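You operate a simulated robot arm through the tools that you are given. There is no shell and no other tool. Be economical: measure what you need, move in short steps, check, and stop when the job is done.

Carry out the task below with a simulated robot arm. There is one attempt and no reset: what you move stays moved.

JOB
Let the daylight in and start the ceiling fan on mid.
Fine: turn the slats flat before you wind the blind two turns up, then tilt them to half; set the wall fan dial and leave the fan running.

It is judged by the outcome, as a careful person would: the job done as asked, and still so three seconds after it is handed in. It fails if anything else is knocked over, pushed out of place, dropped, spilled or broken.

ROBOT AND FRAMES
A 7-joint arm with a two-finger parallel gripper on a trunk, on a base that drives. Base frame: it is fixed to the floor where the robot stands at the start and does not move with it; the origin is under the middle of the robot, x ahead of it, y to its left, z up; the surface under the hand at the start is at about z = 760. Readings come in mm, rad, newtons and seconds.
With the tool pointing down near the work surface it reaches from about 280 to 720 mm from the robot's upright axis, wherever it stands. Its first joint turns from -2.897 to 2.897 rad. Places, roughly: blind winder crank [900, -200, 1000]; ceiling fan [2300, 3000, 2500]; slat tilt knob [800, -100, 1200]; wall fan dial [900, -300, 1200]. Payload 1.57 kg.
The TCP is the grasp point between the finger pads, 30 mm short of the fingertips. In the tool frame z runs along the fingers and y along their closing line. Largest opening 80 mm; finger width 17, thickness 12; the body of the gripper, 40 by 82 mm, starts 80 mm behind the TCP.
Orientation is told as [roll, pitch, yaw] about the base's x, y, z axes, in that order, counted from this pose: with the fingers straight down and closing along the base's y, the tool's x points along the base's -x, its y along +y and its z along -z.

CONTROLS
- The arm moves only by the tool play_rows. Its argument "commands" is a list that holds one entry, the list of rows, each a list of 7 numbers: the turn, a rotation vector about the tool's x, y, z in units of 6 degrees (1.0 is 6 degrees), then the shift along the tool's x, y, z in units of 25 mm (1.0 is 25 mm), then the gripper command, from -1 (shut) to 1 (fully open), values between in proportion. In form: [[[rx, ry, rz, tx, ty, tz, grip], ...]]. A call has 1 to 12 rows; each row shifts and turns the commanded pose from where the row before left it, along the tool's axes as they then stand. A call with a number of a shift or a turn outside -1 to 1 is refused whole. Each row takes 0.2 s and may step no farther than 50 mm and 0.15 rad from the row before; otherwise, or with a gripper value out of range, the whole call is refused. Where a pose cannot be reached the arm comes as near as it can. A force on the tool above 40 N (or 10 N above the force at the start of the call, whichever is more), or a blocked arm, ends the call early, and 0.2 s more pass. The fingers move at their own pace (about 72 mm/s each) and stop on an object; they squeeze with about 33 N. The grip force told is the motor's: it shows also when the fingers shut on nothing. Time passes only in rows, and 0.2 s behind the last, so rows that do not move let the fingers close. It gives the time, the measured TCP pose, the force on the tool (base axes), the opening and the grip force at its end, in the units of the frame above (readings bear some noise), with the torque about the TCP (base axes, N m) and any sound that the robot's microphone picked up.
- Cameras (640 x 400 px; columns grow to the right, rows downward): "scene" is now at [-6.8, 87.7, 1551.2]; the picture's right is [-0.55, -0.84, 0.00], its down [-0.23, 0.15, -0.96] and it looks along [0.80, -0.53, -0.28] (base axes); focal length 296 px, centre (320, 200). "wrist" rides on the gripper at [72, -7, -122] in the tool frame; the picture's right is [0.09, 1.00, 0.00], its down [-0.84, 0.08, -0.54] and it looks along [-0.54, 0.05, 0.84] (tool axes); focal length 238 px, centre (320, 200).
- snapshot(camera): a new picture of that camera. The clock stands still meanwhile.
- raise_lower(by): slides the trunk up (or, below 0, down) by that many mm; the arm and the scene camera ride with it, the base frame stays. It gives what a move gives, with no picture.
- base_move(legs): drives the robot by 1 to 6 legs, each [ahead, left, turn to the left] in mm, mm and rad, along the robot's own axes; the way and the turn of a leg run together, so that a leg with both is an arc; at most 1500 mm and 3.142 rad a leg. The arm and the cameras ride along, it lands a little off, and it stops where it bumps. It gives what a move gives.
- head_to(pan, tilt): turns the head with the scene camera to pan (to the left, within 1.501 rad either way) and tilt (down, from -0.506 to 1.204), counted from straight ahead of the robot. It gives what a move gives.
- pixel_to_xyz(camera, pixels): for up to 12 pixels [column, row] of the newest picture of that camera ("zoom" is the newest enlarged one), the place [x, y, z] in the base frame of the surface seen there, good to about 3 mm, but the place of the scene camera against the robot may be out by one fixed shift of up to 18 mm in any direction. The clock stands still meanwhile.
- zoom(camera, box): a new picture of the part [left, top, right, bottom] of that camera's present view, enlarged. The clock stands still meanwhile.
- hand_in(): hands the job in; it is judged then, once.

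Keep the steps short. Do not move on a guess: measure, check each grasp and each placing, and mend mistakes. In all there are 80 turns and 48 pictures (those below and enlarged ones count). Leave the gripper open and the arm clear of the work at the hand-in unless told otherwise, and finish with a single line.

The tools are called after "Request:" as name(argument=value, ...) on one line, values as JSON. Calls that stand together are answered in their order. play_rows: Moves the arm, as the interface text tells. Its arguments: {"type":"object","properties":{"commands":{"type":"array","items":{"type":"array","items":{"type":"array","items":{"type":"number"}}}}},"required":["commands"]} The other tools are called the same way: raise_lower (by) slides the trunk up or down; base_move (legs) drives the base; head_to (pan, tilt) turns the head that bears the scene camera; snapshot (camera) takes a picture; pixel_to_xyz (camera, pixels) gives the place of the surface under pixels of a picture; zoom (camera, box) takes an enlarged picture of a part of a camera's view; hand_in () hands the job in.

At the start:

```text
clock: 0.0
tool_pos: [324.9, -179.9, 1428.9]
tool_rot: [0.002, 0.0, 0.001]
wrist_force: [-0.1, 0.0, -0.4]
moment: [0.01, 0.0, 0.0]
finger_gap: 80.0
finger_force: 0.1
trunk travel left (down, up): [-310.0, 170.0]
robot x, y, heading: [-4.0, -1.1, -0.002]
head pan, tilt: [-0.581, 0.283]
```

scene: 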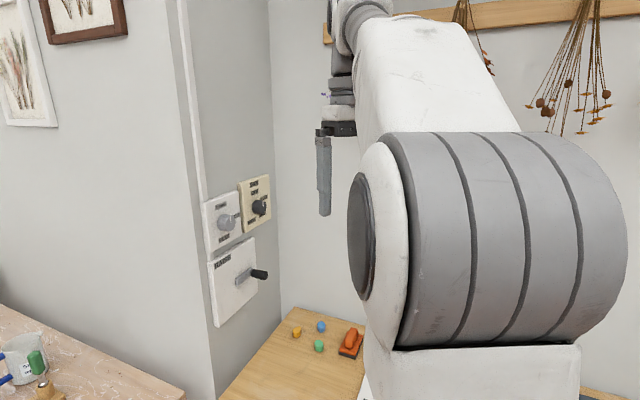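
wrist: 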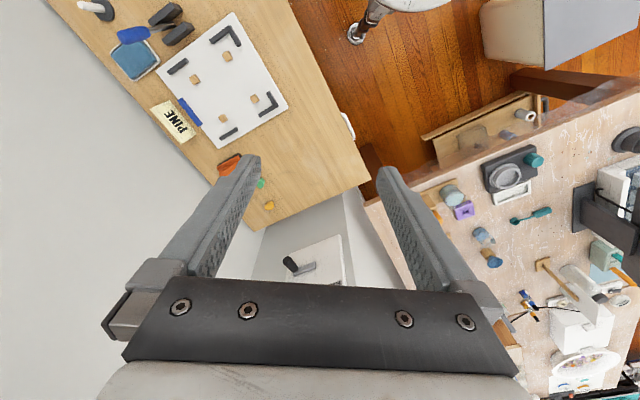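

I see two small panels (about px 222,220 and 257,205) and a crank plate (235,280). I'll enlarge them to read the labels.

Request:
zoom(camera="scene", box=[190, 165, 290, 228])

Request:
pixel_to_xyz(camera="scene", pixels=[[207, 240], [226, 222], [236, 217], [245, 195], [259, 207], [268, 212], [220, 290], [240, 278], [260, 274], [265, 150], [200, 170], [310, 360]])

Request:
zoom(camera="scene", box=[190, 228, 290, 335])

```text
6.35 times, centred on (240, 196) of scene
```

zoom: 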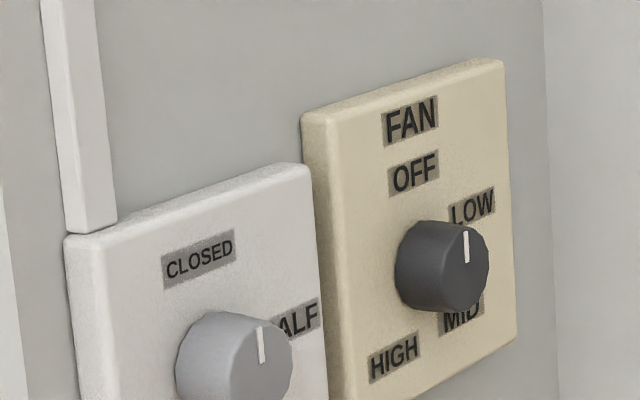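

```text
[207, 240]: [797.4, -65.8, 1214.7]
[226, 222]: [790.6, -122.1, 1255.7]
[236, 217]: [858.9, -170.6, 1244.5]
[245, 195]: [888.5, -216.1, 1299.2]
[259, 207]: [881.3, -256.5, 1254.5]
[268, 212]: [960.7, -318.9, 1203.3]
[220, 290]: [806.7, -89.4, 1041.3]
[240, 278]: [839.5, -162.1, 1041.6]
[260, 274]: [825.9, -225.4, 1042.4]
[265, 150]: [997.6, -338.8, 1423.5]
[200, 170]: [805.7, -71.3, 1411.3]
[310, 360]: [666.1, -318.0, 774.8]
```

```text
3.74 times, centred on (240, 282) of scene
```

zoom: 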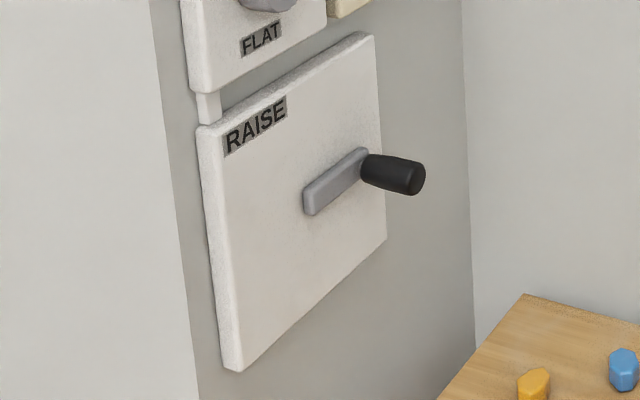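

The fan dial seems to point between OFF/LOW/MID; the knobs sit on an oblique wall. I'll measure the surroundings and wall with the wrist picture, and look around with the head.

Request:
pixel_to_xyz(camera="wrist", pixels=[[368, 185], [290, 10], [60, 10], [265, 230], [200, 250], [100, 200], [345, 190], [370, 200], [640, 80], [430, 70], [300, 262], [150, 60]])

Request:
head_to(pan=-0.2, tilt=0.25)

Request:
snapshot(camera="scene")

```text
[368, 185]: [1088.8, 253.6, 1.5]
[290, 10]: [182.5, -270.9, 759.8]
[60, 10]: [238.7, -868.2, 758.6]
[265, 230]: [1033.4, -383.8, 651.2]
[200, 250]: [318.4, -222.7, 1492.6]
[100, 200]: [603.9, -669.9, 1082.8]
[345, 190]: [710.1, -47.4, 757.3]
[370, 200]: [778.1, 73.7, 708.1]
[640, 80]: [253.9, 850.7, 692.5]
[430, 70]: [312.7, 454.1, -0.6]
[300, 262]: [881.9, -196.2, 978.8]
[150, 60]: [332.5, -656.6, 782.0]
```

```text
clock: 0.8
tool_pos: [325.7, -181.5, 1428.6]
tool_rot: [0.0, 0.0, -0.001]
wrist_force: [-1.0, 0.9, 0.6]
moment: [0.02, 0.01, -0.02]
finger_gap: 80.2
finger_force: 0.0
trunk travel left (down, up): [-310.0, 170.0]
robot x, y, heading: [1.4, 2.4, 0.003]
head pan, tilt: [-0.201, 0.25]
```

```text
43 pictures are left
```

scene: 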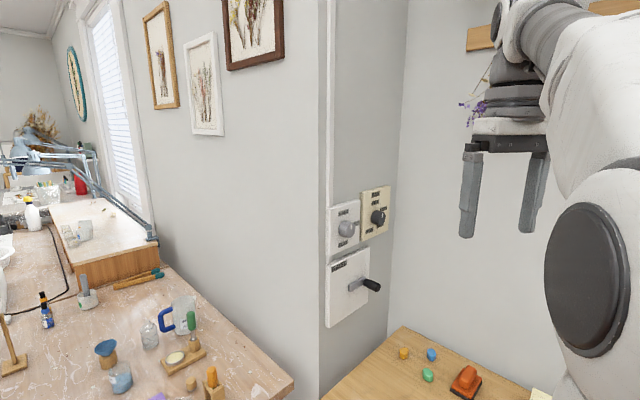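

The window blind is far left; the panels are nearly frontal-visible here. I'll enlarge and measure the wall plane and the knobs precisely.

Request:
zoom(camera="scene", box=[315, 180, 405, 236])

Request:
pixel_to_xyz(camera="scene", pixels=[[350, 120], [390, 120], [345, 160], [385, 330], [345, 345], [332, 215], [354, 207], [366, 195], [386, 192], [330, 265], [365, 255], [332, 320]])

Request:
zoom(camera="scene", box=[310, 240, 410, 330])

```text
7.11 times, centred on (360, 208) of scene
```

zoom: 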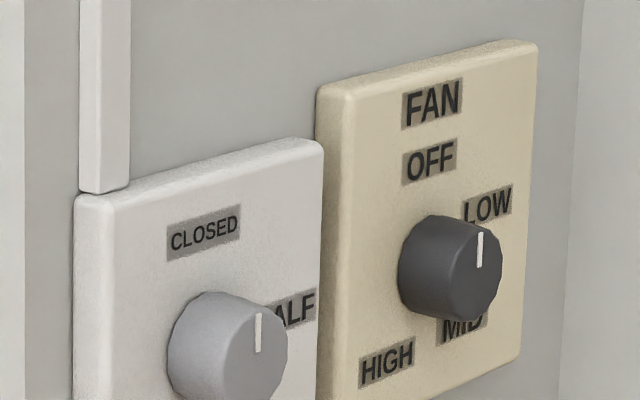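

```text
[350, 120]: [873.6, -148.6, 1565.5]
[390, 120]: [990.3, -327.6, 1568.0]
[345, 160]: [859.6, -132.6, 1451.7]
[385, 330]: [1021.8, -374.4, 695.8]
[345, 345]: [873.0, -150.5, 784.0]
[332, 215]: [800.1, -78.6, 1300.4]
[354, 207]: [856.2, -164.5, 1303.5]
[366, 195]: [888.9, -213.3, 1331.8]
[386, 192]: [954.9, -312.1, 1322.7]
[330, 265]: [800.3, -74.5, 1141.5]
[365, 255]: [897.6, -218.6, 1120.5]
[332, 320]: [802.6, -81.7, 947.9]
```

```text
4.44 times, centred on (360, 285) of scene
```

zoom: 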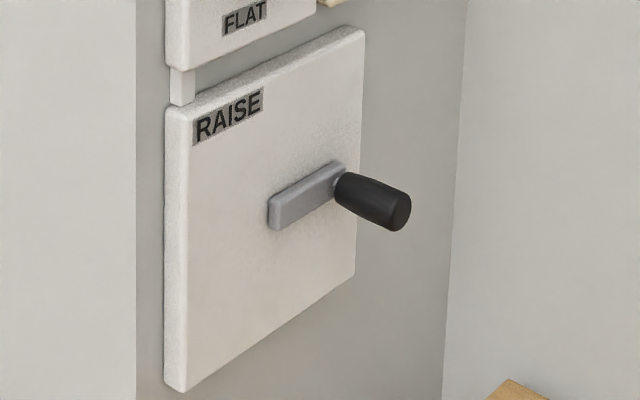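

Wall normal points along heading ≈0.58 rad. Now I measure the knob/crank points and the table edge near the robot.

Request:
pixel_to_xyz(camera="scene", pixels=[[349.5, 228.5], [381, 218], [377, 288], [372, 285], [383, 278], [372, 279], [350, 287], [366, 280], [405, 330], [330, 395]])

Request:
snapshot(camera="wrist")

Request:
pixel_to_xyz(camera="wrist", pixels=[[292, 20], [300, 30], [310, 50], [320, 80], [330, 100], [340, 130], [355, 160], [362, 180], [345, 187], [300, 215], [345, 125], [352, 130]])

```text
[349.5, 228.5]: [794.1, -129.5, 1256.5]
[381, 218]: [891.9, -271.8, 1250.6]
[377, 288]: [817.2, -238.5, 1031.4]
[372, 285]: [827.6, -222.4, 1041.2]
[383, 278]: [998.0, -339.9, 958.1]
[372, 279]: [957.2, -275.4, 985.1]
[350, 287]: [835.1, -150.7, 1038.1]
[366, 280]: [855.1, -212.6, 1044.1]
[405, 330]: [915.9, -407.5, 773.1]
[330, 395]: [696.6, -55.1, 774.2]
```

```text
40 pictures are left
```

wrist: 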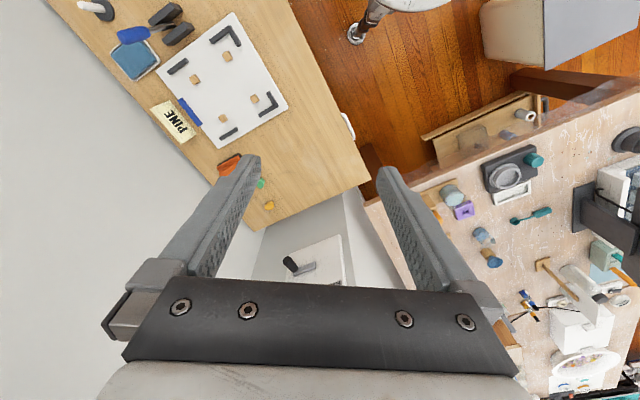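

```text
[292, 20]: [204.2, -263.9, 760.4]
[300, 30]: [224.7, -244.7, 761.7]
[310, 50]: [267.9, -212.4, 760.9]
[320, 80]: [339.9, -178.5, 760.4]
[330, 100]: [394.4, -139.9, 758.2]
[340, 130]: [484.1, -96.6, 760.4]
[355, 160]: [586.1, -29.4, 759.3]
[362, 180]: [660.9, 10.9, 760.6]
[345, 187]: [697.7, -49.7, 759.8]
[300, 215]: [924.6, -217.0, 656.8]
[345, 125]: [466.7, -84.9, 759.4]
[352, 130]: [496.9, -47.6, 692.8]
```

The wooden table's near edge runs parallel to the wall normal. I need to know how close the base can go, so I look down at it.

Request:
head_to(pan=-0.9, tilt=1.2)

Request:
snapshot(camera="scene")

Request:
head_to(pan=0.4, tilt=1.2)

Request:
snapshot(camera="scene")

```text
clock: 2.1
tool_pos: [324.6, -178.8, 1429.2]
tool_rot: [0.0, 0.002, -0.001]
wrist_force: [0.7, 0.4, -0.9]
moment: [0.04, -0.01, -0.01]
finger_gap: 80.0
finger_force: 0.0
trunk travel left (down, up): [-310.0, 170.0]
robot x, y, heading: [-3.2, 0.8, -0.0]
head pan, tilt: [-0.901, 1.201]
```

```text
39 pictures are left
```

scene: 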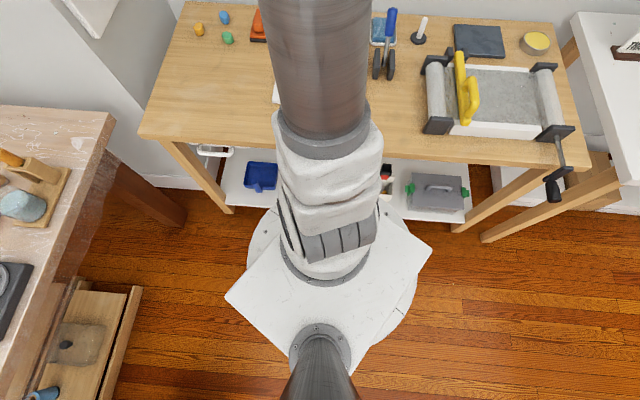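

```text
clock: 3.5
tool_pos: [325.1, -181.0, 1429.9]
tool_rot: [0.0, -0.001, 0.0]
wrist_force: [0.0, 0.6, 0.4]
moment: [-0.01, -0.01, -0.01]
finger_gap: 80.0
finger_force: 0.1
trunk travel left (down, up): [-310.0, 170.0]
robot x, y, heading: [1.3, 1.1, 0.0]
head pan, tilt: [0.4, 1.201]
```

```text
38 pictures are left
```

scene: 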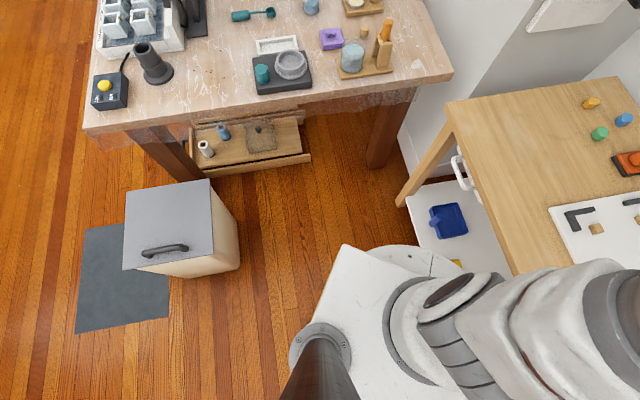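

I measure the base disc rim and the table/shelf edge in this picture.

Request:
pixel_to_xyz(camera="scene", pixels=[[372, 251], [400, 248], [430, 253], [345, 248], [410, 275], [405, 200], [425, 215], [450, 105], [515, 270], [240, 235], [370, 160], [306, 165]])

```text
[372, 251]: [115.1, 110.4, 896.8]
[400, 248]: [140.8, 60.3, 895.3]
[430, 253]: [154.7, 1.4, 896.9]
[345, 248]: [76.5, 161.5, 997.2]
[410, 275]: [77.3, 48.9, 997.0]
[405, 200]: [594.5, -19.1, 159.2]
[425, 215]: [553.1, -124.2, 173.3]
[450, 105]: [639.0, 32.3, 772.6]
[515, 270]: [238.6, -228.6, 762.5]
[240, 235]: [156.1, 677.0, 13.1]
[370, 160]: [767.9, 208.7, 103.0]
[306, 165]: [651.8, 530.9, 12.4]
```

The pedestal top is slim (radius ~155). I drive diagonally toward the wall, keeping clear of both tables, and look at the panels.

Request:
base_move(legs=[[267, 103, 0]])

Request:
head_to(pan=-0.45, tilt=0.45)

Request:
snapshot(camera="scene")

```text
clock: 5.7
tool_pos: [545.6, -54.0, 1429.9]
tool_rot: [0.0, 0.0, -0.004]
wrist_force: [-0.8, -0.3, -0.4]
moment: [0.0, 0.05, 0.03]
finger_gap: 79.8
finger_force: 0.2
trunk travel left (down, up): [-310.0, 170.0]
robot x, y, heading: [219.9, 130.6, -0.001]
head pan, tilt: [0.4, 1.201]
stopped in leg 1: the robot was blocked; the commanded pose is now the measured one
```

```text
clock: 6.9
tool_pos: [546.3, -54.3, 1429.5]
tool_rot: [-0.001, 0.0, -0.002]
wrist_force: [0.8, 0.4, 0.1]
moment: [0.02, -0.02, 0.0]
finger_gap: 79.7
finger_force: 0.0
trunk travel left (down, up): [-310.0, 170.0]
robot x, y, heading: [222.1, 126.2, -0.003]
head pan, tilt: [-0.45, 0.45]
```

```text
37 pictures are left
```

scene: 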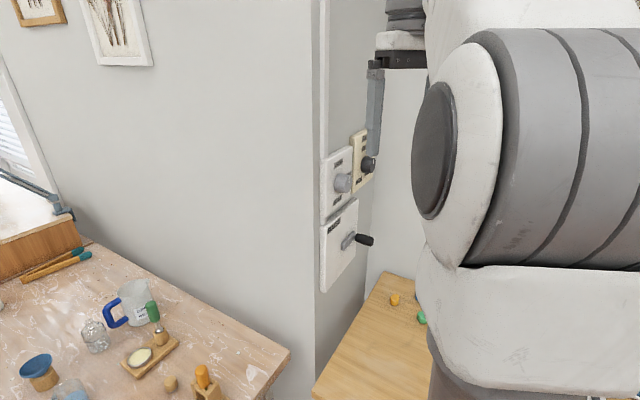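

The base was stopped by the table shelf at about (221,128). I back off a little, turn the base square to the wall and table (heading 0.58) and try sidling closer gently.

Request:
base_move(legs=[[-27, 42, 0], [0, 0, 0.58]])

Request:
base_move(legs=[[0, -60, 0]])

```text
clock: 10.0
tool_pos: [566.0, 195.7, 1430.0]
tool_rot: [-0.001, -0.001, 0.58]
wrist_force: [-0.3, 0.2, 0.2]
moment: [0.0, 0.01, -0.04]
finger_gap: 79.7
finger_force: 0.1
trunk travel left (down, up): [-310.0, 170.0]
robot x, y, heading: [195.9, 169.7, 0.579]
head pan, tilt: [-0.45, 0.45]
```

```text
clock: 11.2
tool_pos: [594.9, 153.6, 1428.1]
tool_rot: [0.003, 0.002, 0.577]
wrist_force: [-0.7, -0.5, 0.0]
moment: [-0.01, 0.03, -0.03]
finger_gap: 79.9
finger_force: 0.0
trunk travel left (down, up): [-310.0, 170.0]
robot x, y, heading: [222.9, 127.5, 0.58]
head pan, tilt: [-0.45, 0.45]
stopped in leg 1: the robot was blocked; the commanded pose is now the measured one
```

Blocked at the same distance, so this is as near as it gets. I leave a small gap, then bring the hand back and to the right while turning it to point at the wall.

Request:
base_move(legs=[[0, 8, 0]])

Request:
play_rows(commands=[[[0, 0, 0, 1, -1, 0, 1], [0, 0, 0, 1, -1, 0, 1], [0, 0, 0, 1, -1, 0, 1], [0, 0, 0, 1, -1, 0, 1], [0, -1, 0, 0, -1, 0, 1], [0, -1, 0, 0, -1, 0, 1], [0, -1, 0, 0, -1, 0, 1], [0, -1, 0, 0, -1, 0, 1], [0, -1, 0, 0, -1, 0, 1], [0, -1, 0, 0, -1, 0, 1], [0, -1, 0, 0, -1, 0, 1]]])

Request:
play_rows(commands=[[[0, -1, 0, 0, -1, 0, 1], [0, -1, 0, 0, -1, 0, 1], [0, -1, 0, 0, -1, 0, 1], [0, -1, 0, 0, 0, 0, 1], [0, -1, 0, 0, 0, 0, 1], [0, -1, 0, 0, 0, 0, 1], [0, -1, 0, 0, 0, 0, 1], [0, -1, 0, 0, 0, 0, 1]]])

Request:
snapshot(camera="wrist")

```text
clock: 11.9
tool_pos: [589.2, 159.4, 1431.0]
tool_rot: [0.0, 0.003, 0.58]
wrist_force: [0.3, -0.2, 0.2]
moment: [0.0, -0.01, -0.05]
finger_gap: 79.9
finger_force: 0.0
trunk travel left (down, up): [-310.0, 170.0]
robot x, y, heading: [218.6, 132.3, 0.583]
head pan, tilt: [-0.45, 0.45]
```

```text
clock: 14.3
tool_pos: [656.4, -125.0, 1429.3]
tool_rot: [0.001, -0.734, 0.58]
wrist_force: [-0.4, 0.6, -0.5]
moment: [-0.04, -0.02, -0.02]
finger_gap: 80.1
finger_force: 0.1
trunk travel left (down, up): [-310.0, 170.0]
robot x, y, heading: [217.6, 136.3, 0.579]
head pan, tilt: [-0.45, 0.45]
```

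```text
clock: 16.1
tool_pos: [696.8, -185.4, 1429.4]
tool_rot: [0.665, -1.572, -0.085]
wrist_force: [0.4, 0.0, 0.7]
moment: [0.0, 0.0, -0.01]
finger_gap: 79.9
finger_force: 0.1
trunk travel left (down, up): [-310.0, 170.0]
robot x, y, heading: [219.3, 134.8, 0.58]
head pan, tilt: [-0.45, 0.45]
```

```text
36 pictures are left
```

wrist: 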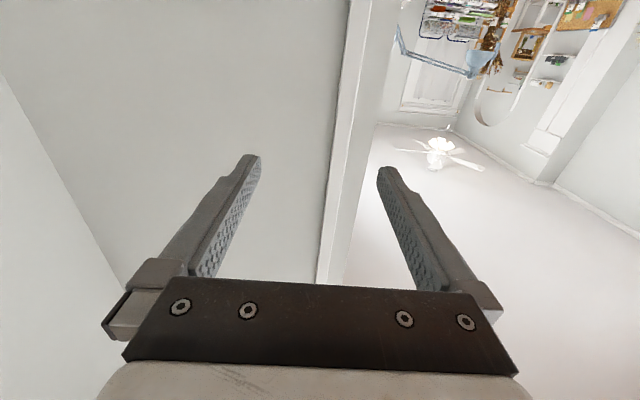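

The hand now points at the wall; the picture is upside-down (camera below, looking up; the fan is visible at (440,150)). I lower the trunk so the hand is level with the knobs, and look with both cameras.

Request:
raise_lower(by=-190)

Request:
head_to(pan=-1.0, tilt=0.25)

Request:
snapshot(camera="scene")

Request:
snapshot(camera="wrist")

```text
clock: 18.2
tool_pos: [697.3, -186.6, 1239.6]
tool_rot: [0.26, -1.57, 0.32]
wrist_force: [-0.1, 0.1, 0.6]
moment: [-0.01, -0.01, 0.02]
finger_gap: 80.0
finger_force: 0.0
trunk travel left (down, up): [-120.0, 360.0]
robot x, y, heading: [215.8, 133.2, 0.585]
head pan, tilt: [-0.45, 0.45]
```

```text
clock: 19.2
tool_pos: [696.3, -186.6, 1239.7]
tool_rot: [0.281, -1.57, 0.297]
wrist_force: [-0.6, 0.5, -0.2]
moment: [0.02, 0.02, -0.01]
finger_gap: 80.1
finger_force: 0.0
trunk travel left (down, up): [-120.0, 360.0]
robot x, y, heading: [219.0, 136.1, 0.581]
head pan, tilt: [-1.0, 0.25]
```

```text
35 pictures are left
```

scene: 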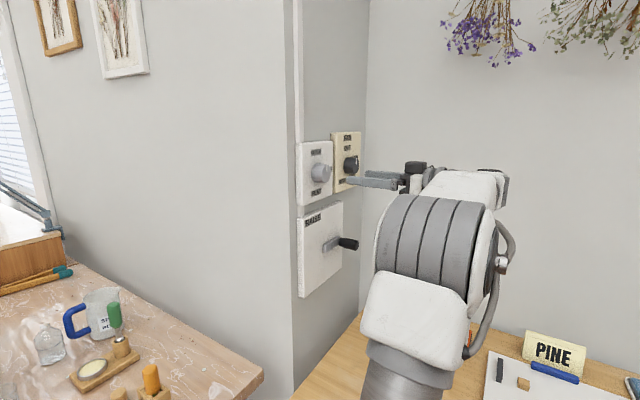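

```text
34 pictures are left
```

wrist: 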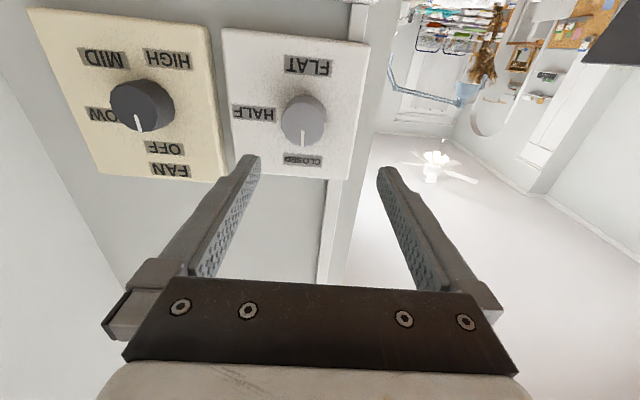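

Very clear: tilt knob CLOSED (up) – HALF (right) – FLAT (down), now on CLOSED; fan OFF–LOW–MID–HIGH clockwise, now OFF. I enlarge and measure knob centres and labels.

Request:
zoom(camera="wrist", box=[30, 0, 370, 200])

Request:
pixel_to_xyz(camera="wrist", pixels=[[303, 125], [303, 138], [302, 160], [253, 114], [307, 67], [138, 110], [138, 124], [168, 148], [99, 115], [103, 59], [168, 61], [270, 50]])

```text
1.88 times, centred on (200, 100) of wrist
```

zoom: 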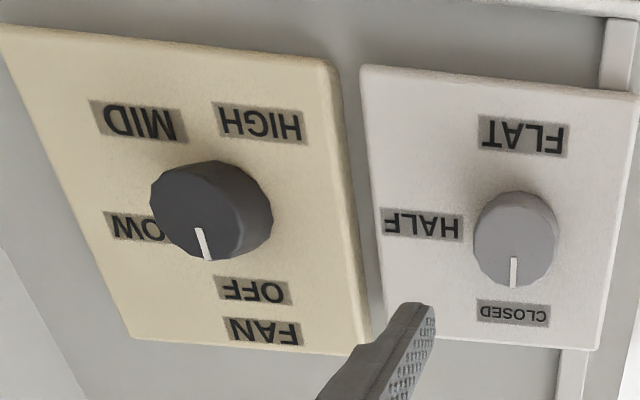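

```text
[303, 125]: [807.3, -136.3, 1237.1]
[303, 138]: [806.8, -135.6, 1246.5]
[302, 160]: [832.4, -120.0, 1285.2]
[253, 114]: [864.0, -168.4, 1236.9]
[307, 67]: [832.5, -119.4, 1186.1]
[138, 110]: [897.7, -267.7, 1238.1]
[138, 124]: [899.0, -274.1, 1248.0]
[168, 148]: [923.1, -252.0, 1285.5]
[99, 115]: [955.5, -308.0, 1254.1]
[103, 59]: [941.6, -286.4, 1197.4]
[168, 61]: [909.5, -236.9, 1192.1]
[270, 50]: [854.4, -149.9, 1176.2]
```

Tilt knob centre is at about (v-axis) in line with the hand, face 30 mm off the panel, ~42 mm wide. I align the hand with it and pre-turn it 90° counter-clockwise, so that a single clockwise half-turn suffices.

Request:
play_rows(commands=[[[0, 0, 0, 0.15, -0.75, 0, 1], [0, 0, -1, 0, 0, 0, 1], [0, 0, -1, 0, 0, 0, 1], [0, 0, -1, 0, 0, 0, 1], [0, 0, -1, 0, 0, 0, 1], [0, 0, -1, 0, 0, 0, 1], [0, 0, -1, 0, 0, 0, 1], [0, 0, -1, 0, 0, 0, 1]]])

Request:
play_rows(commands=[[[0, 0, -1, 0, 0, 0, 1], [0, 0, -1, 0, 0, 0, 1], [0, 0, -1, 0, 0, 0, 1], [0, 0, -1, 0, 0, 0, 1], [0, 0, -1, 0, 0, 0, 1], [0, 0, -1, 0, 0, 0, 1], [0, 0, -1, 0, 0, 0, 1], [0, 0, -1, 0, 0, 0, 1]]])

Request:
snapshot(camera="wrist")

```text
clock: 21.0
tool_pos: [707.2, -202.9, 1235.3]
tool_rot: [-1.567, -0.835, 2.146]
wrist_force: [-0.9, 0.2, 0.5]
moment: [-0.01, -0.02, -0.01]
finger_gap: 80.0
finger_force: 0.1
trunk travel left (down, up): [-120.0, 360.0]
robot x, y, heading: [217.2, 133.0, 0.581]
head pan, tilt: [-1.0, 0.25]
```

```text
clock: 22.8
tool_pos: [709.2, -198.6, 1234.2]
tool_rot: [-1.56, 0.001, 2.148]
wrist_force: [1.8, 6.1, 3.7]
moment: [-0.25, 0.31, -0.41]
finger_gap: 80.1
finger_force: 0.2
out of reach, approached as far as the arm can: row 6, 7
trunk travel left (down, up): [-120.0, 360.0]
robot x, y, heading: [218.2, 134.5, 0.581]
head pan, tilt: [-1.0, 0.25]
```

```text
32 pictures are left
```

wrist: 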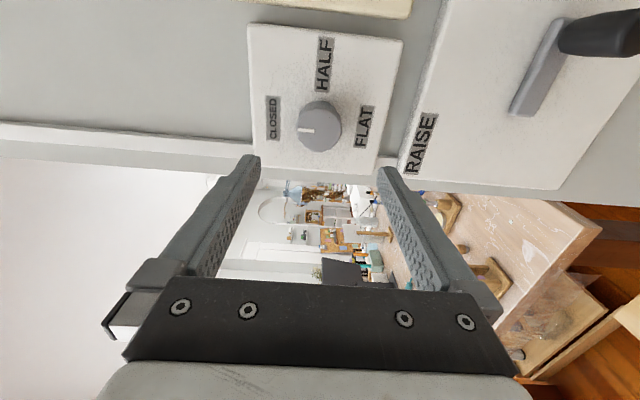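

At the edge of reach at −90°, so I turn back 12°, trim the centre, and move in over the knob in two parts.

Request:
play_rows(commands=[[[0, 0, 0, 0.07, -0.07, 0, 1], [0, 0, 1, 0, 0, 0, 1], [0, 0, 1, 0, 0, 0, 1], [0, 0, 0, 0, 0, 1, 1], [0, 0, 0, 0, 0, 1, 1], [0, 0, 0, 0, 0, 0.6, 1], [0, 0, 0, 0, 0, 0, 1]]])

Request:
snapshot(camera="wrist")

```text
clock: 24.4
tool_pos: [762.4, -168.0, 1235.6]
tool_rot: [-1.569, -0.21, 2.149]
wrist_force: [0.1, -0.8, -0.5]
moment: [-0.04, -0.01, 0.01]
finger_gap: 79.9
finger_force: 0.0
trunk travel left (down, up): [-120.0, 360.0]
robot x, y, heading: [221.1, 135.0, 0.581]
head pan, tilt: [-1.0, 0.25]
```

```text
31 pictures are left
```

wrist: 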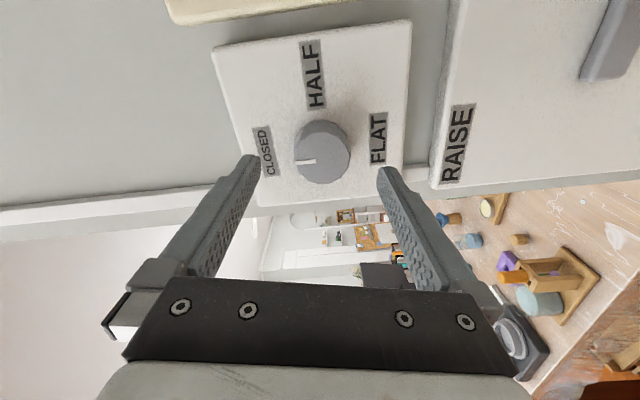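

Centred (fingers straddle the knob). I advance the last 45 mm and close.

Request:
play_rows(commands=[[[0, 0, 0, -0.07, 0, 0.9, 1], [0, 0, 0, 0, 0, 0.9, 1], [0, 0, 0, 0, 0, 0, 1], [0, 0, 0, 0, 0, 0, 0.2], [0, 0, 0, 0, 0, 0, -1], [0, 0, 0, 0, 0, 0, -1], [0, 0, 0, 0, 0, 0, -1]]])

Request:
snapshot(camera="wrist")

```text
clock: 26.0
tool_pos: [801.5, -141.8, 1233.9]
tool_rot: [-1.567, -0.211, 2.148]
wrist_force: [-9.2, 4.2, -16.4]
moment: [-0.23, 0.33, 0.29]
finger_gap: 46.6
finger_force: 45.2
trunk travel left (down, up): [-120.0, 360.0]
robot x, y, heading: [217.2, 137.8, 0.585]
head pan, tilt: [-1.0, 0.25]
```

```text
30 pictures are left
```

wrist: 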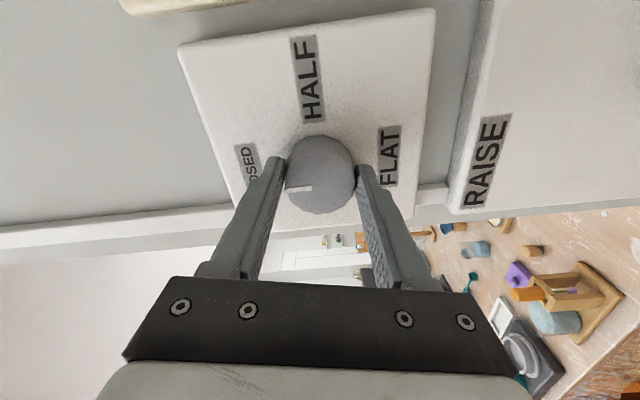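

Gripped (46.6 mm). The hand sits ~2 mm high; I trim down and turn clockwise 60°, then check.

Request:
play_rows(commands=[[[0, 0, 0, 0, 0.08, -0.05, -1], [0, 0, 1, 0, 0, 0, -1], [0, 0, 1, 0, 0, 0, -1], [0, 0, 1, 0, 0, 0, -1], [0, 0, 1, 0, 0, 0, -1], [0, 0, 1, 0, 0, 0, -1], [0, 0, 1, 0, 0, 0, -1], [0, 0, 1, 0, 0, 0, -1], [0, 0, 1, 0, 0, 0, -1], [0, 0, 1, 0, 0, 0, -1], [0, 0, 1, 0, 0, 0, -1]]])

Request:
snapshot(camera="wrist")

```text
clock: 28.4
tool_pos: [798.1, -141.1, 1232.6]
tool_rot: [-1.55, -1.258, 2.132]
wrist_force: [-5.1, 10.4, -23.5]
moment: [-0.45, 0.66, 0.57]
finger_gap: 47.0
finger_force: 45.1
trunk travel left (down, up): [-120.0, 360.0]
robot x, y, heading: [214.3, 132.8, 0.586]
head pan, tilt: [-1.0, 0.25]
```

```text
29 pictures are left
```

wrist: 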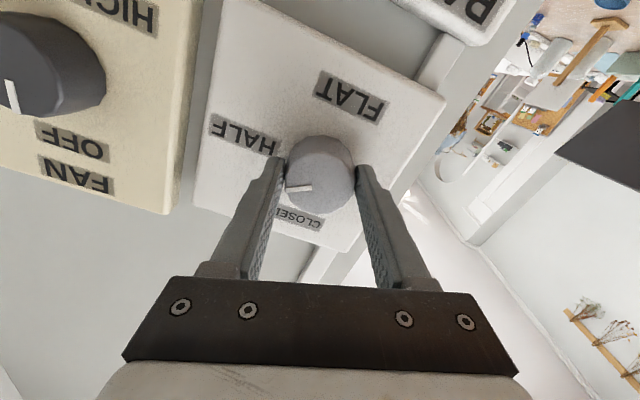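

The knob turns with the hand. I relieve the side force by 2 mm down and 1 mm left and continue 60°.

Request:
play_rows(commands=[[[0, 0, 0, 0.09, 0.06, 0, -1], [0, 0, 1, 0, 0, 0, -1], [0, 0, 1, 0, 0, 0, -1], [0, 0, 1, 0, 0, 0, -1], [0, 0, 1, 0, 0, 0, -1], [0, 0, 1, 0, 0, 0, -1], [0, 0, 1, 0, 0, 0, -1], [0, 0, 1, 0, 0, 0, -1], [0, 0, 1, 0, 0, 0, -1], [0, 0, 1, 0, 0, 0, -1], [0, 0, 1, 0, 0, 0, -1]]])

```text
clock: 30.8
tool_pos: [798.8, -139.8, 1233.0]
tool_rot: [1.567, -0.838, -0.988]
wrist_force: [0.3, 15.1, -1.3]
moment: [-0.07, 0.07, 0.74]
finger_gap: 46.6
finger_force: 45.1
trunk travel left (down, up): [-120.0, 360.0]
robot x, y, heading: [215.8, 132.6, 0.578]
head pan, tilt: [-1.0, 0.25]
```

Smooth. Another 48°, then a look.

Request:
play_rows(commands=[[[0, 0, 0, 0.04, 0.04, 0, -1], [0, 0, 1, 0, 0, 0, -1], [0, 0, 1, 0, 0, 0, -1], [0, 0, 1, 0, 0, 0, -1], [0, 0, 1, 0, 0, 0, -1], [0, 0, 1, 0, 0, 0, -1], [0, 0, 1, 0, 0, 0, -1], [0, 0, 1, 0, 0, 0, -1], [0, 0, 1, 0, 0, 0, -1]]])

Request:
snapshot(camera="wrist")

```text
clock: 32.8
tool_pos: [797.3, -139.6, 1235.3]
tool_rot: [1.571, 0.0, -0.992]
wrist_force: [15.6, 5.7, 24.2]
moment: [0.18, -0.3, -0.09]
finger_gap: 46.6
finger_force: 45.0
trunk travel left (down, up): [-120.0, 360.0]
robot x, y, heading: [217.5, 129.7, 0.578]
head pan, tilt: [-1.0, 0.25]
```

```text
28 pictures are left
```

wrist: 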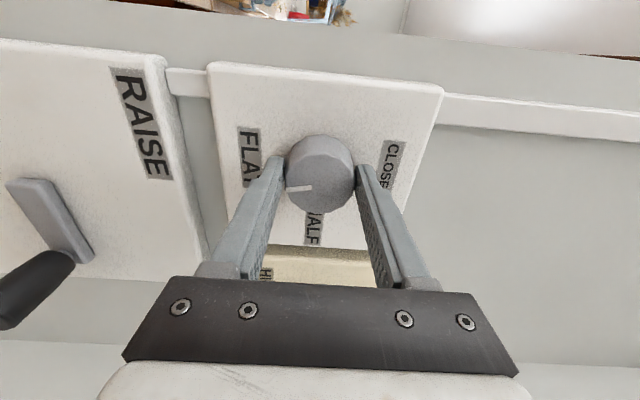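

The pointer is 12° short of FLAT. Two more rows, then let go and back off to check.

Request:
play_rows(commands=[[[0, 0, 0, 0, 0.06, 0, -1], [0, 0, 1, 0, 0.02, 0, -1], [0, 0, 1, 0, 0, 0, -1], [0, 0, 0, 0, 0, 0, -1], [0, 0, 0, 0, 0, 0, 0], [0, 0, 0, 0, 0, 0, 1], [0, 0, 0, 0, 0, 0, 1], [0, 0, 0, 0, 0, -1, 1], [0, 0, 0, 0, 0, -1, 1], [0, 0, 0, 0, 0, -1, 1]]])

Request:
snapshot(camera="wrist")

```text
clock: 35.0
tool_pos: [735.3, -181.3, 1235.1]
tool_rot: [1.568, 0.211, -0.995]
wrist_force: [-0.2, 0.6, 1.0]
moment: [-0.03, -0.01, 0.02]
finger_gap: 79.9
finger_force: 0.0
trunk travel left (down, up): [-120.0, 360.0]
robot x, y, heading: [218.2, 132.5, 0.58]
head pan, tilt: [-1.0, 0.25]
```

```text
27 pictures are left
```

wrist: 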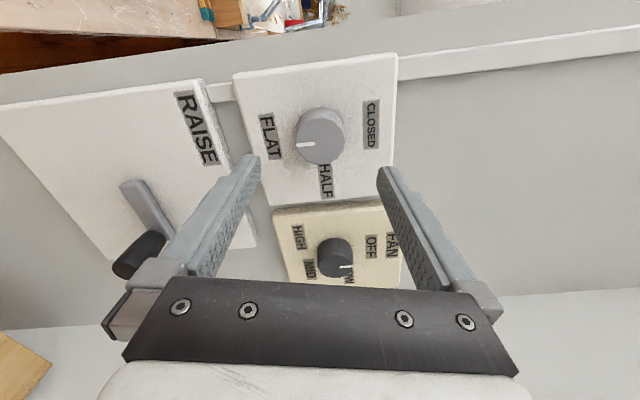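

Pointer looks at FLAT; an enlarged check, plus crank measurements.

Request:
zoom(camera="wrist", box=[100, 60, 400, 280])

Request:
pixel_to_xyz(camera="wrist", pixels=[[300, 144], [315, 143], [321, 139], [130, 190], [145, 210], [165, 240], [150, 236], [120, 265], [140, 250], [127, 258], [200, 200], [176, 225]])

```text
1.82 times, centred on (250, 170) of wrist
```

zoom: 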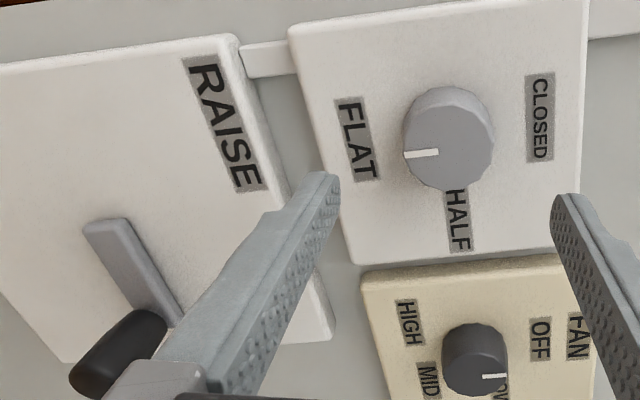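

```text
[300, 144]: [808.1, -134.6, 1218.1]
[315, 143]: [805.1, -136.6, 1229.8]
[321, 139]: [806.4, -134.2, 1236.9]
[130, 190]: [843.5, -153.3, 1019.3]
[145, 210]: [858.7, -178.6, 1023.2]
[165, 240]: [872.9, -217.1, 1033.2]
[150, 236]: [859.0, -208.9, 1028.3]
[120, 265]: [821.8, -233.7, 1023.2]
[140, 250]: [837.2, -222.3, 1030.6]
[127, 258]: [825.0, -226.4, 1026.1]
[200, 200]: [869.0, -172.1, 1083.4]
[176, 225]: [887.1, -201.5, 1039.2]
```

The slats are FLAT. Next, crank: handle end near (823,-230,1026), pivot about 60 mm left of it. I turn the hand back to level and back off a bit.

Request:
play_rows(commands=[[[0, 0, -1, 0, 0, -1, 1], [0, 0, -1, 0, 0, -0.8, 1], [0, 0, -1, 0, 0, 0, 1], [0, 0, -1, 0, 0, 0, 1], [0, 0, -1, 0, 0, 0, 1], [0, 0, -1, 0, 0, 0, 1], [0, 0, -1, 0, 0, 0, 1], [0, 0, -1, 0, 0, 0, 1], [0, 0, -1, 0, 0, 0, 1], [0, 0, -1, 0, 0, 0, 1], [0, 0, -1, 0, 0, 0, 1], [0, 0, -1, 0, 0, 0, 1]]])

Request:
play_rows(commands=[[[0, 0, -1, 0, 0, 0, 1], [0, 0, -1, 0, 0, 0, 1], [0, 0, -1, 0, 0, 0, 1], [0, 0, -1, 0, 0, 0, 1], [0, 0, -1, 0, 0, 0, 1], [0, 0, 0, 1, 0, 0, 1], [0, 0, 0, 1, 0, 0, 1], [0, 0, 0, 1, 0, 0, 1], [0, 0, 0, 1, 0, 0, 1], [0, 0, 0, 1, 0, 0, 1], [0, 0, 0, 1, 0, 0, 1], [0, 0, 0, 1, 0, 0, 1]]])

Request:
snapshot(camera="wrist")

Request:
snapshot(camera="scene")

```text
clock: 37.6
tool_pos: [696.0, -205.3, 1234.3]
tool_rot: [1.566, -1.049, -0.989]
wrist_force: [-0.1, -0.8, 0.5]
moment: [-0.01, -0.01, 0.02]
finger_gap: 80.0
finger_force: 0.0
trunk travel left (down, up): [-120.0, 360.0]
robot x, y, heading: [217.8, 137.0, 0.578]
head pan, tilt: [-1.0, 0.25]
```

```text
clock: 40.2
tool_pos: [695.7, -206.5, 1058.8]
tool_rot: [0.052, -1.57, 0.527]
wrist_force: [0.5, 0.1, 0.2]
moment: [0.0, 0.01, 0.01]
finger_gap: 80.2
finger_force: 0.0
trunk travel left (down, up): [-120.0, 360.0]
robot x, y, heading: [217.7, 135.0, 0.58]
head pan, tilt: [-1.0, 0.25]
```

```text
25 pictures are left
```

wrist: 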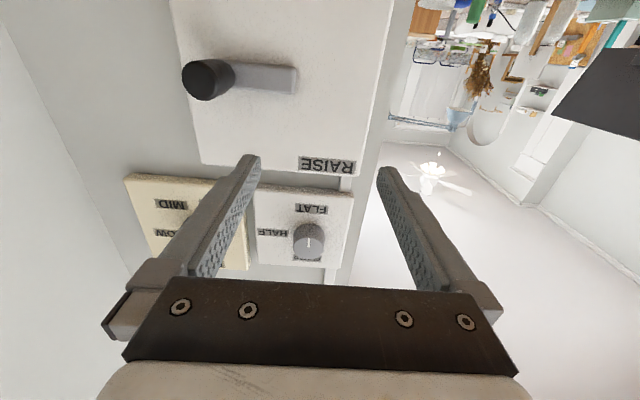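

```text
24 pictures are left
```

scene: 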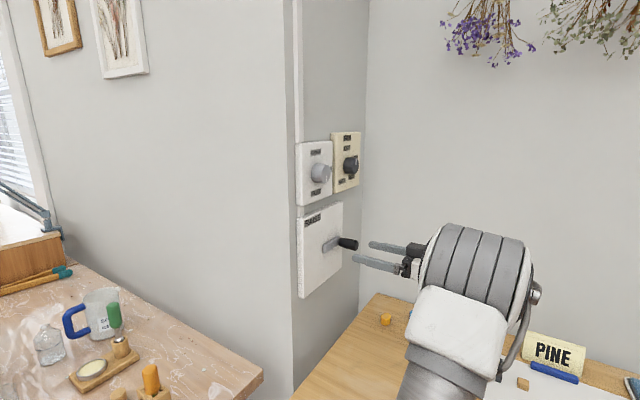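

I enlarge the crank plate for any turning arrow and measure the handle and bar.

Request:
zoom(camera="wrist", box=[160, 0, 400, 180])

Request:
pixel_to_xyz(camera="wrist", pixels=[[200, 80], [205, 68], [184, 80], [200, 96], [217, 80], [228, 75], [294, 68], [294, 92], [280, 80], [250, 78], [325, 162], [250, 120]])

```text
2.22 times, centred on (280, 90) of wrist
```

zoom: 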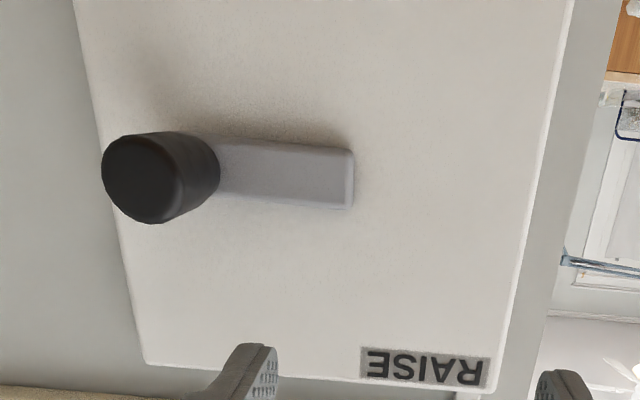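

```text
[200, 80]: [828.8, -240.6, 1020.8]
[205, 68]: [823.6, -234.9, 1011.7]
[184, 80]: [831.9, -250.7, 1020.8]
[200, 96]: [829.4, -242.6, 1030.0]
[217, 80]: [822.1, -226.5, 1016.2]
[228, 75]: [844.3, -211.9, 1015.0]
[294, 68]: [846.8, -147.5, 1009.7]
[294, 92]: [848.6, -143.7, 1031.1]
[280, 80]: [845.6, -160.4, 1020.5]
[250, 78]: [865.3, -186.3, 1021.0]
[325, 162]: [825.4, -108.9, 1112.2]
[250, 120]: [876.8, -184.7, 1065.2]
```

No arrow, so I'll test the direction by watching the blind. First a baseline view of the window.

Request:
head_to(pan=-0.3, tilt=0.0)

Request:
snapshot(camera="scene")

```text
clock: 41.3
tool_pos: [695.7, -206.1, 1060.1]
tool_rot: [0.226, -1.568, 0.353]
wrist_force: [0.5, 0.7, -0.3]
moment: [0.03, 0.03, 0.01]
finger_gap: 80.2
finger_force: 0.0
trunk travel left (down, up): [-120.0, 360.0]
robot x, y, heading: [216.7, 132.6, 0.581]
head pan, tilt: [-0.3, 0.0]
```

```text
22 pictures are left
```

scene: 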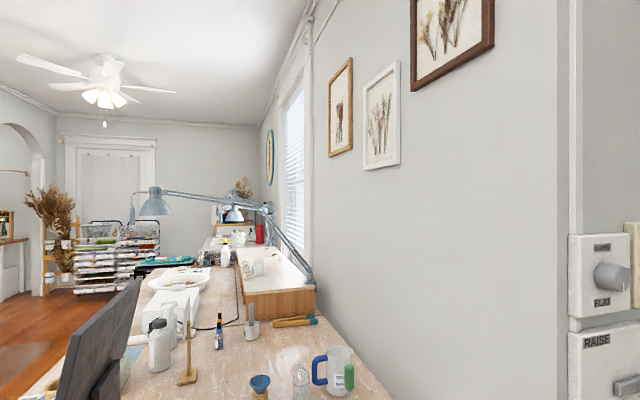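

Fan and window are both visible. Now I line up with the handle (99 mm right, 39 mm down).

Request:
play_rows(commands=[[[0, 0, 0, 0.5, -1, 0, 1], [0, 0, 0, 0.5, -1, 0, 1], [0, 0, 0, 0.56, -1, 0, 1], [0, 0, 0, 0, -0.98, 0, 1], [0, 0, 0, 0, 0, 0.9, 1], [0, 0, 0, 0, 0, 0.9, 1], [0, 0, 0, 0, 0, 0, 1]]])

Request:
snapshot(camera="wrist")

```text
clock: 42.9
tool_pos: [788.5, -264.0, 1020.5]
tool_rot: [0.349, -1.57, 0.231]
wrist_force: [-1.2, -0.1, 0.8]
moment: [-0.02, -0.02, -0.04]
finger_gap: 80.2
finger_force: 0.2
trunk travel left (down, up): [-120.0, 360.0]
robot x, y, heading: [220.2, 135.3, 0.579]
head pan, tilt: [-0.3, 0.0]
```

```text
21 pictures are left
```

wrist: 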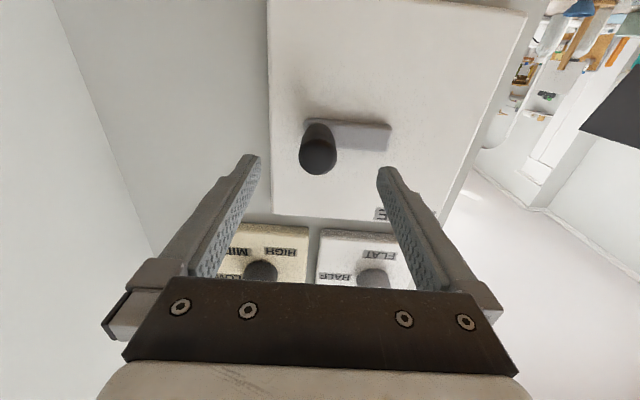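

Centred on the handle. Forward 60 mm and close.

Request:
play_rows(commands=[[[0, 0, 0, 0, 0, 0.8, 1], [0, 0, 0, 0, 0, 0.8, 1], [0, 0, 0, 0, 0, 0.8, 1], [0, 0, 0, 0, 0, 0, 0], [0, 0, 0, 0, 0, 0, -1], [0, 0, 0, 0, 0, 0, -1], [0, 0, 0, 0, 0, 0, -1], [0, 0, 0, 0, 0, 0, -1]]])

Request:
snapshot(camera="wrist")

```text
clock: 44.7
tool_pos: [838.5, -234.1, 1020.1]
tool_rot: [0.505, -1.569, 0.073]
wrist_force: [15.5, -10.9, 1.9]
moment: [-0.03, 0.04, 0.57]
finger_gap: 29.4
finger_force: 38.5
trunk travel left (down, up): [-120.0, 360.0]
robot x, y, heading: [215.6, 135.2, 0.584]
head pan, tilt: [-0.3, 0.0]
```

```text
20 pictures are left
```

wrist: 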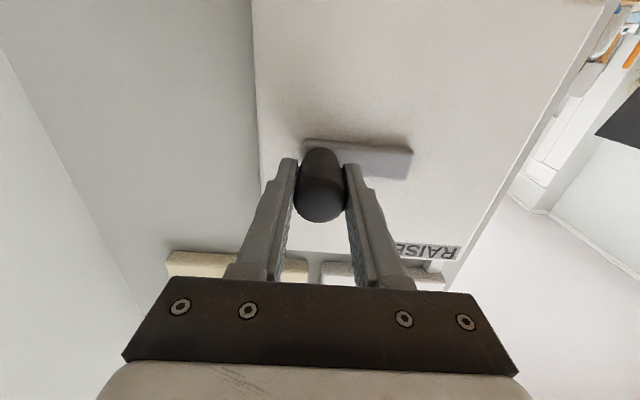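

Gripped (29.4 mm); handle is about 3 mm right of the commanded point. I trim and try 30° clockwise with the hand's orientation kept, watching force.

Request:
play_rows(commands=[[[0, 0, 0, 0, -0.1, 0, -1], [0, 0, 0, 0.417, 0.036, 0, -1], [0, 0, 0, 0.404, 0.108, 0, -1], [0, 0, 0, 0.379, 0.177, 0, -1], [0, 0, 0, 0, 0, 0, -1]]])

```text
clock: 45.4
tool_pos: [838.7, -234.9, 1015.7]
tool_rot: [-2.439, -1.555, 3.013]
wrist_force: [-0.9, -2.4, 5.5]
moment: [-0.23, 0.42, 1.01]
finger_gap: 29.1
finger_force: 39.7
trunk travel left (down, up): [-120.0, 360.0]
robot x, y, heading: [216.6, 133.2, 0.573]
head pan, tilt: [-0.3, 0.0]
stopped in row 3: the force on the tool passed its limit at 48 N (the readings are from after the stop); the commanded pose is now the measured one
```

Clockwise is blocked (48 N), moved only ~4 mm: likely the end stop, so raising is counter-clockwise (over the top toward RAISE). I try gently that way.

Request:
play_rows(commands=[[[0, 0, 0, -0.2, 0, 0, -1], [0, 0, 0, -0.208, 0.01, 0, -1], [0, 0, 0, -0.207, 0.027, 0, -1], [0, 0, 0, -0.204, 0.045, 0, -1], [0, 0, 0, -0.2, 0.063, 0, -1], [0, 0, 0, 0, 0, 0, -1]]])

```text
clock: 46.8
tool_pos: [836.3, -230.9, 1038.7]
tool_rot: [-2.361, -1.558, 2.939]
wrist_force: [-22.5, 14.1, -14.1]
moment: [0.04, -0.24, 0.7]
finger_gap: 29.3
finger_force: 38.5
trunk travel left (down, up): [-120.0, 360.0]
robot x, y, heading: [215.6, 131.9, 0.582]
head pan, tilt: [-0.3, 0.0]
```

It moves that way with modest force. I continue along the arc to 60° with a slight leftward correction.

Request:
play_rows(commands=[[[0, 0, 0, -0.38, 0.25, 0, -1], [0, 0, 0, -0.344, 0.24, 0, -1], [0, 0, 0, -0.296, 0.296, 0, -1], [0, 0, 0, -0.24, 0.344, 0, -1], [0, 0, 0, 0, 0, 0, -1]]])

Request:
snapshot(camera="wrist")

Request:
snapshot(camera="scene")

```text
clock: 48.0
tool_pos: [821.9, -207.7, 1067.2]
tool_rot: [-1.902, -1.564, 2.478]
wrist_force: [-12.8, 6.6, -29.9]
moment: [-0.17, 0.22, 0.86]
finger_gap: 29.5
finger_force: 39.0
trunk travel left (down, up): [-120.0, 360.0]
robot x, y, heading: [218.5, 131.2, 0.578]
head pan, tilt: [-0.3, 0.0]
```

```text
19 pictures are left
```

wrist: 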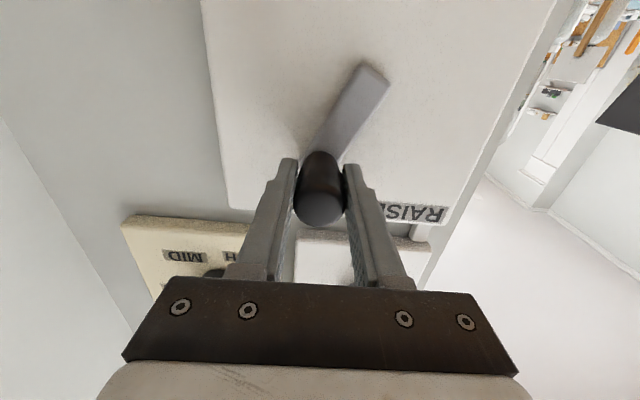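

```text
18 pictures are left
```

scene: 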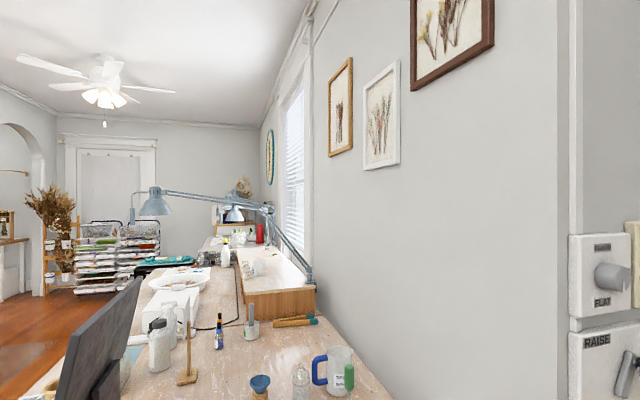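

Handle positions fit a circle: radius ≈51 mm, pivot z≈1020. I follow that arc to 155°.

Request:
play_rows(commands=[[[0, 0, 0, 0.068, 0.5, 0, -1], [0, 0, 0, -0.024, 0.532, 0, -1], [0, 0, 0, 0.116, 0.52, 0, -1], [0, 0, 0, 0.244, 0.476, 0, -1], [0, 0, 0, 0.36, 0.392, 0, -1], [0, 0, 0, 0.448, 0.284, 0, -1], [0, 0, 0, 0, 0, 0, -1]]])

```text
clock: 49.6
tool_pos: [781.5, -147.5, 1043.6]
tool_rot: [-2.483, -1.551, 3.064]
wrist_force: [-26.8, 12.0, 13.3]
moment: [0.31, -0.68, 0.39]
finger_gap: 29.1
finger_force: 39.0
trunk travel left (down, up): [-120.0, 360.0]
robot x, y, heading: [217.7, 134.2, 0.58]
head pan, tilt: [-0.3, 0.0]
```

Refit with this point: radius 55.4, pivot (v −600.3, z 1017.1). I continue to 255°.

Request:
play_rows(commands=[[[0, 0, 0, 0.412, 0.464, -0.08, -1], [0, 0, 0, 0.572, 0.076, 0, -1], [0, 0, 0, 0.572, -0.076, 0, -1], [0, 0, 0, 0.536, -0.22, 0, -1], [0, 0, 0, 0.46, -0.352, 0, -1], [0, 0, 0, 0.352, -0.46, 0, -1], [0, 0, 0, 0.22, -0.536, 0, -1], [0, 0, 0, 0, 0, 0, -1]]])

```text
clock: 51.4
tool_pos: [799.5, -173.5, 964.0]
tool_rot: [-2.512, -1.552, 3.086]
wrist_force: [14.1, 0.1, 27.6]
moment: [0.19, -0.2, 0.83]
finger_gap: 29.3
finger_force: 39.0
trunk travel left (down, up): [-120.0, 360.0]
robot x, y, heading: [213.3, 137.4, 0.576]
head pan, tilt: [-0.3, 0.0]
```

On the circle (r=55.8). Upward force, so a 3 mm trim up; continue to 345°.

Request:
play_rows(commands=[[[0, 0, 0, -0.044, -0.572, 0, -1], [0, 0, 0, -0.076, -0.572, 0, -1], [0, 0, 0, -0.22, -0.536, 0, -1], [0, 0, 0, -0.352, -0.46, 0, -1], [0, 0, 0, -0.46, -0.352, 0, -1], [0, 0, 0, -0.536, -0.22, 0, -1], [0, 0, 0, 0, 0, 0, -1]]])

```text
clock: 53.0
tool_pos: [838.4, -232.6, 1002.9]
tool_rot: [-2.389, -1.564, 2.962]
wrist_force: [25.4, -0.2, -4.8]
moment: [-0.43, 0.81, 0.9]
finger_gap: 29.7
finger_force: 38.7
trunk travel left (down, up): [-120.0, 360.0]
robot x, y, heading: [217.7, 134.7, 0.578]
head pan, tilt: [-0.3, 0.0]
```

Tracking well, one turn nearly done. Small trims, and on to 450°.

Request:
play_rows(commands=[[[0, 0, 0, -0.572, -0.12, 0.08, -1], [0, 0, 0, -0.572, 0.076, 0, -1], [0, 0, 0, -0.536, 0.22, 0, -1], [0, 0, 0, -0.46, 0.352, 0, -1], [0, 0, 0, -0.352, 0.46, 0, -1], [0, 0, 0, -0.22, 0.536, 0, -1], [0, 0, 0, -0.076, 0.572, 0, -1], [0, 0, 0, 0, 0, 0, -1]]])

Request:
snapshot(camera="scene")

```text
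clock: 54.8
tool_pos: [808.2, -187.6, 1071.9]
tool_rot: [-2.389, -1.56, 2.96]
wrist_force: [-3.2, -2.5, -14.9]
moment: [-0.17, 0.25, 0.77]
finger_gap: 29.3
finger_force: 38.6
trunk travel left (down, up): [-120.0, 360.0]
robot x, y, heading: [218.3, 136.1, 0.588]
head pan, tilt: [-0.3, 0.0]
```

```text
17 pictures are left
```

scene: 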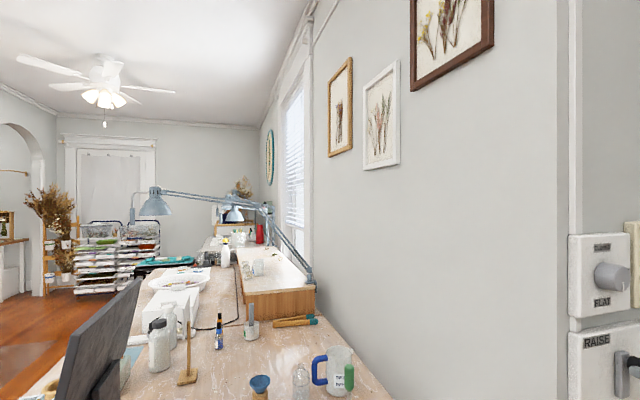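

The blind's lower edge is rising. Force is low; I continue to 570°.

Request:
play_rows(commands=[[[0, 0, 0, 0.1, 0.572, 0, -1], [0, 0, 0, 0.22, 0.536, 0, -1], [0, 0, 0, 0.352, 0.46, 0, -1], [0, 0, 0, 0.46, 0.352, 0, -1], [0, 0, 0, 0.536, 0.22, 0, -1], [0, 0, 0, 0.572, 0.076, 0, -1], [0, 0, 0, 0.572, -0.076, 0, -1], [0, 0, 0, 0.536, -0.22, 0, -1], [0, 0, 0, 0, 0, 0, -1]]])

```text
clock: 56.8
tool_pos: [780.8, -148.3, 990.8]
tool_rot: [-2.548, -1.556, 3.12]
wrist_force: [-19.1, -15.1, 1.1]
moment: [0.41, -0.57, 0.92]
finger_gap: 29.4
finger_force: 38.8
trunk travel left (down, up): [-120.0, 360.0]
robot x, y, heading: [218.9, 135.3, 0.582]
head pan, tilt: [-0.3, 0.0]
```

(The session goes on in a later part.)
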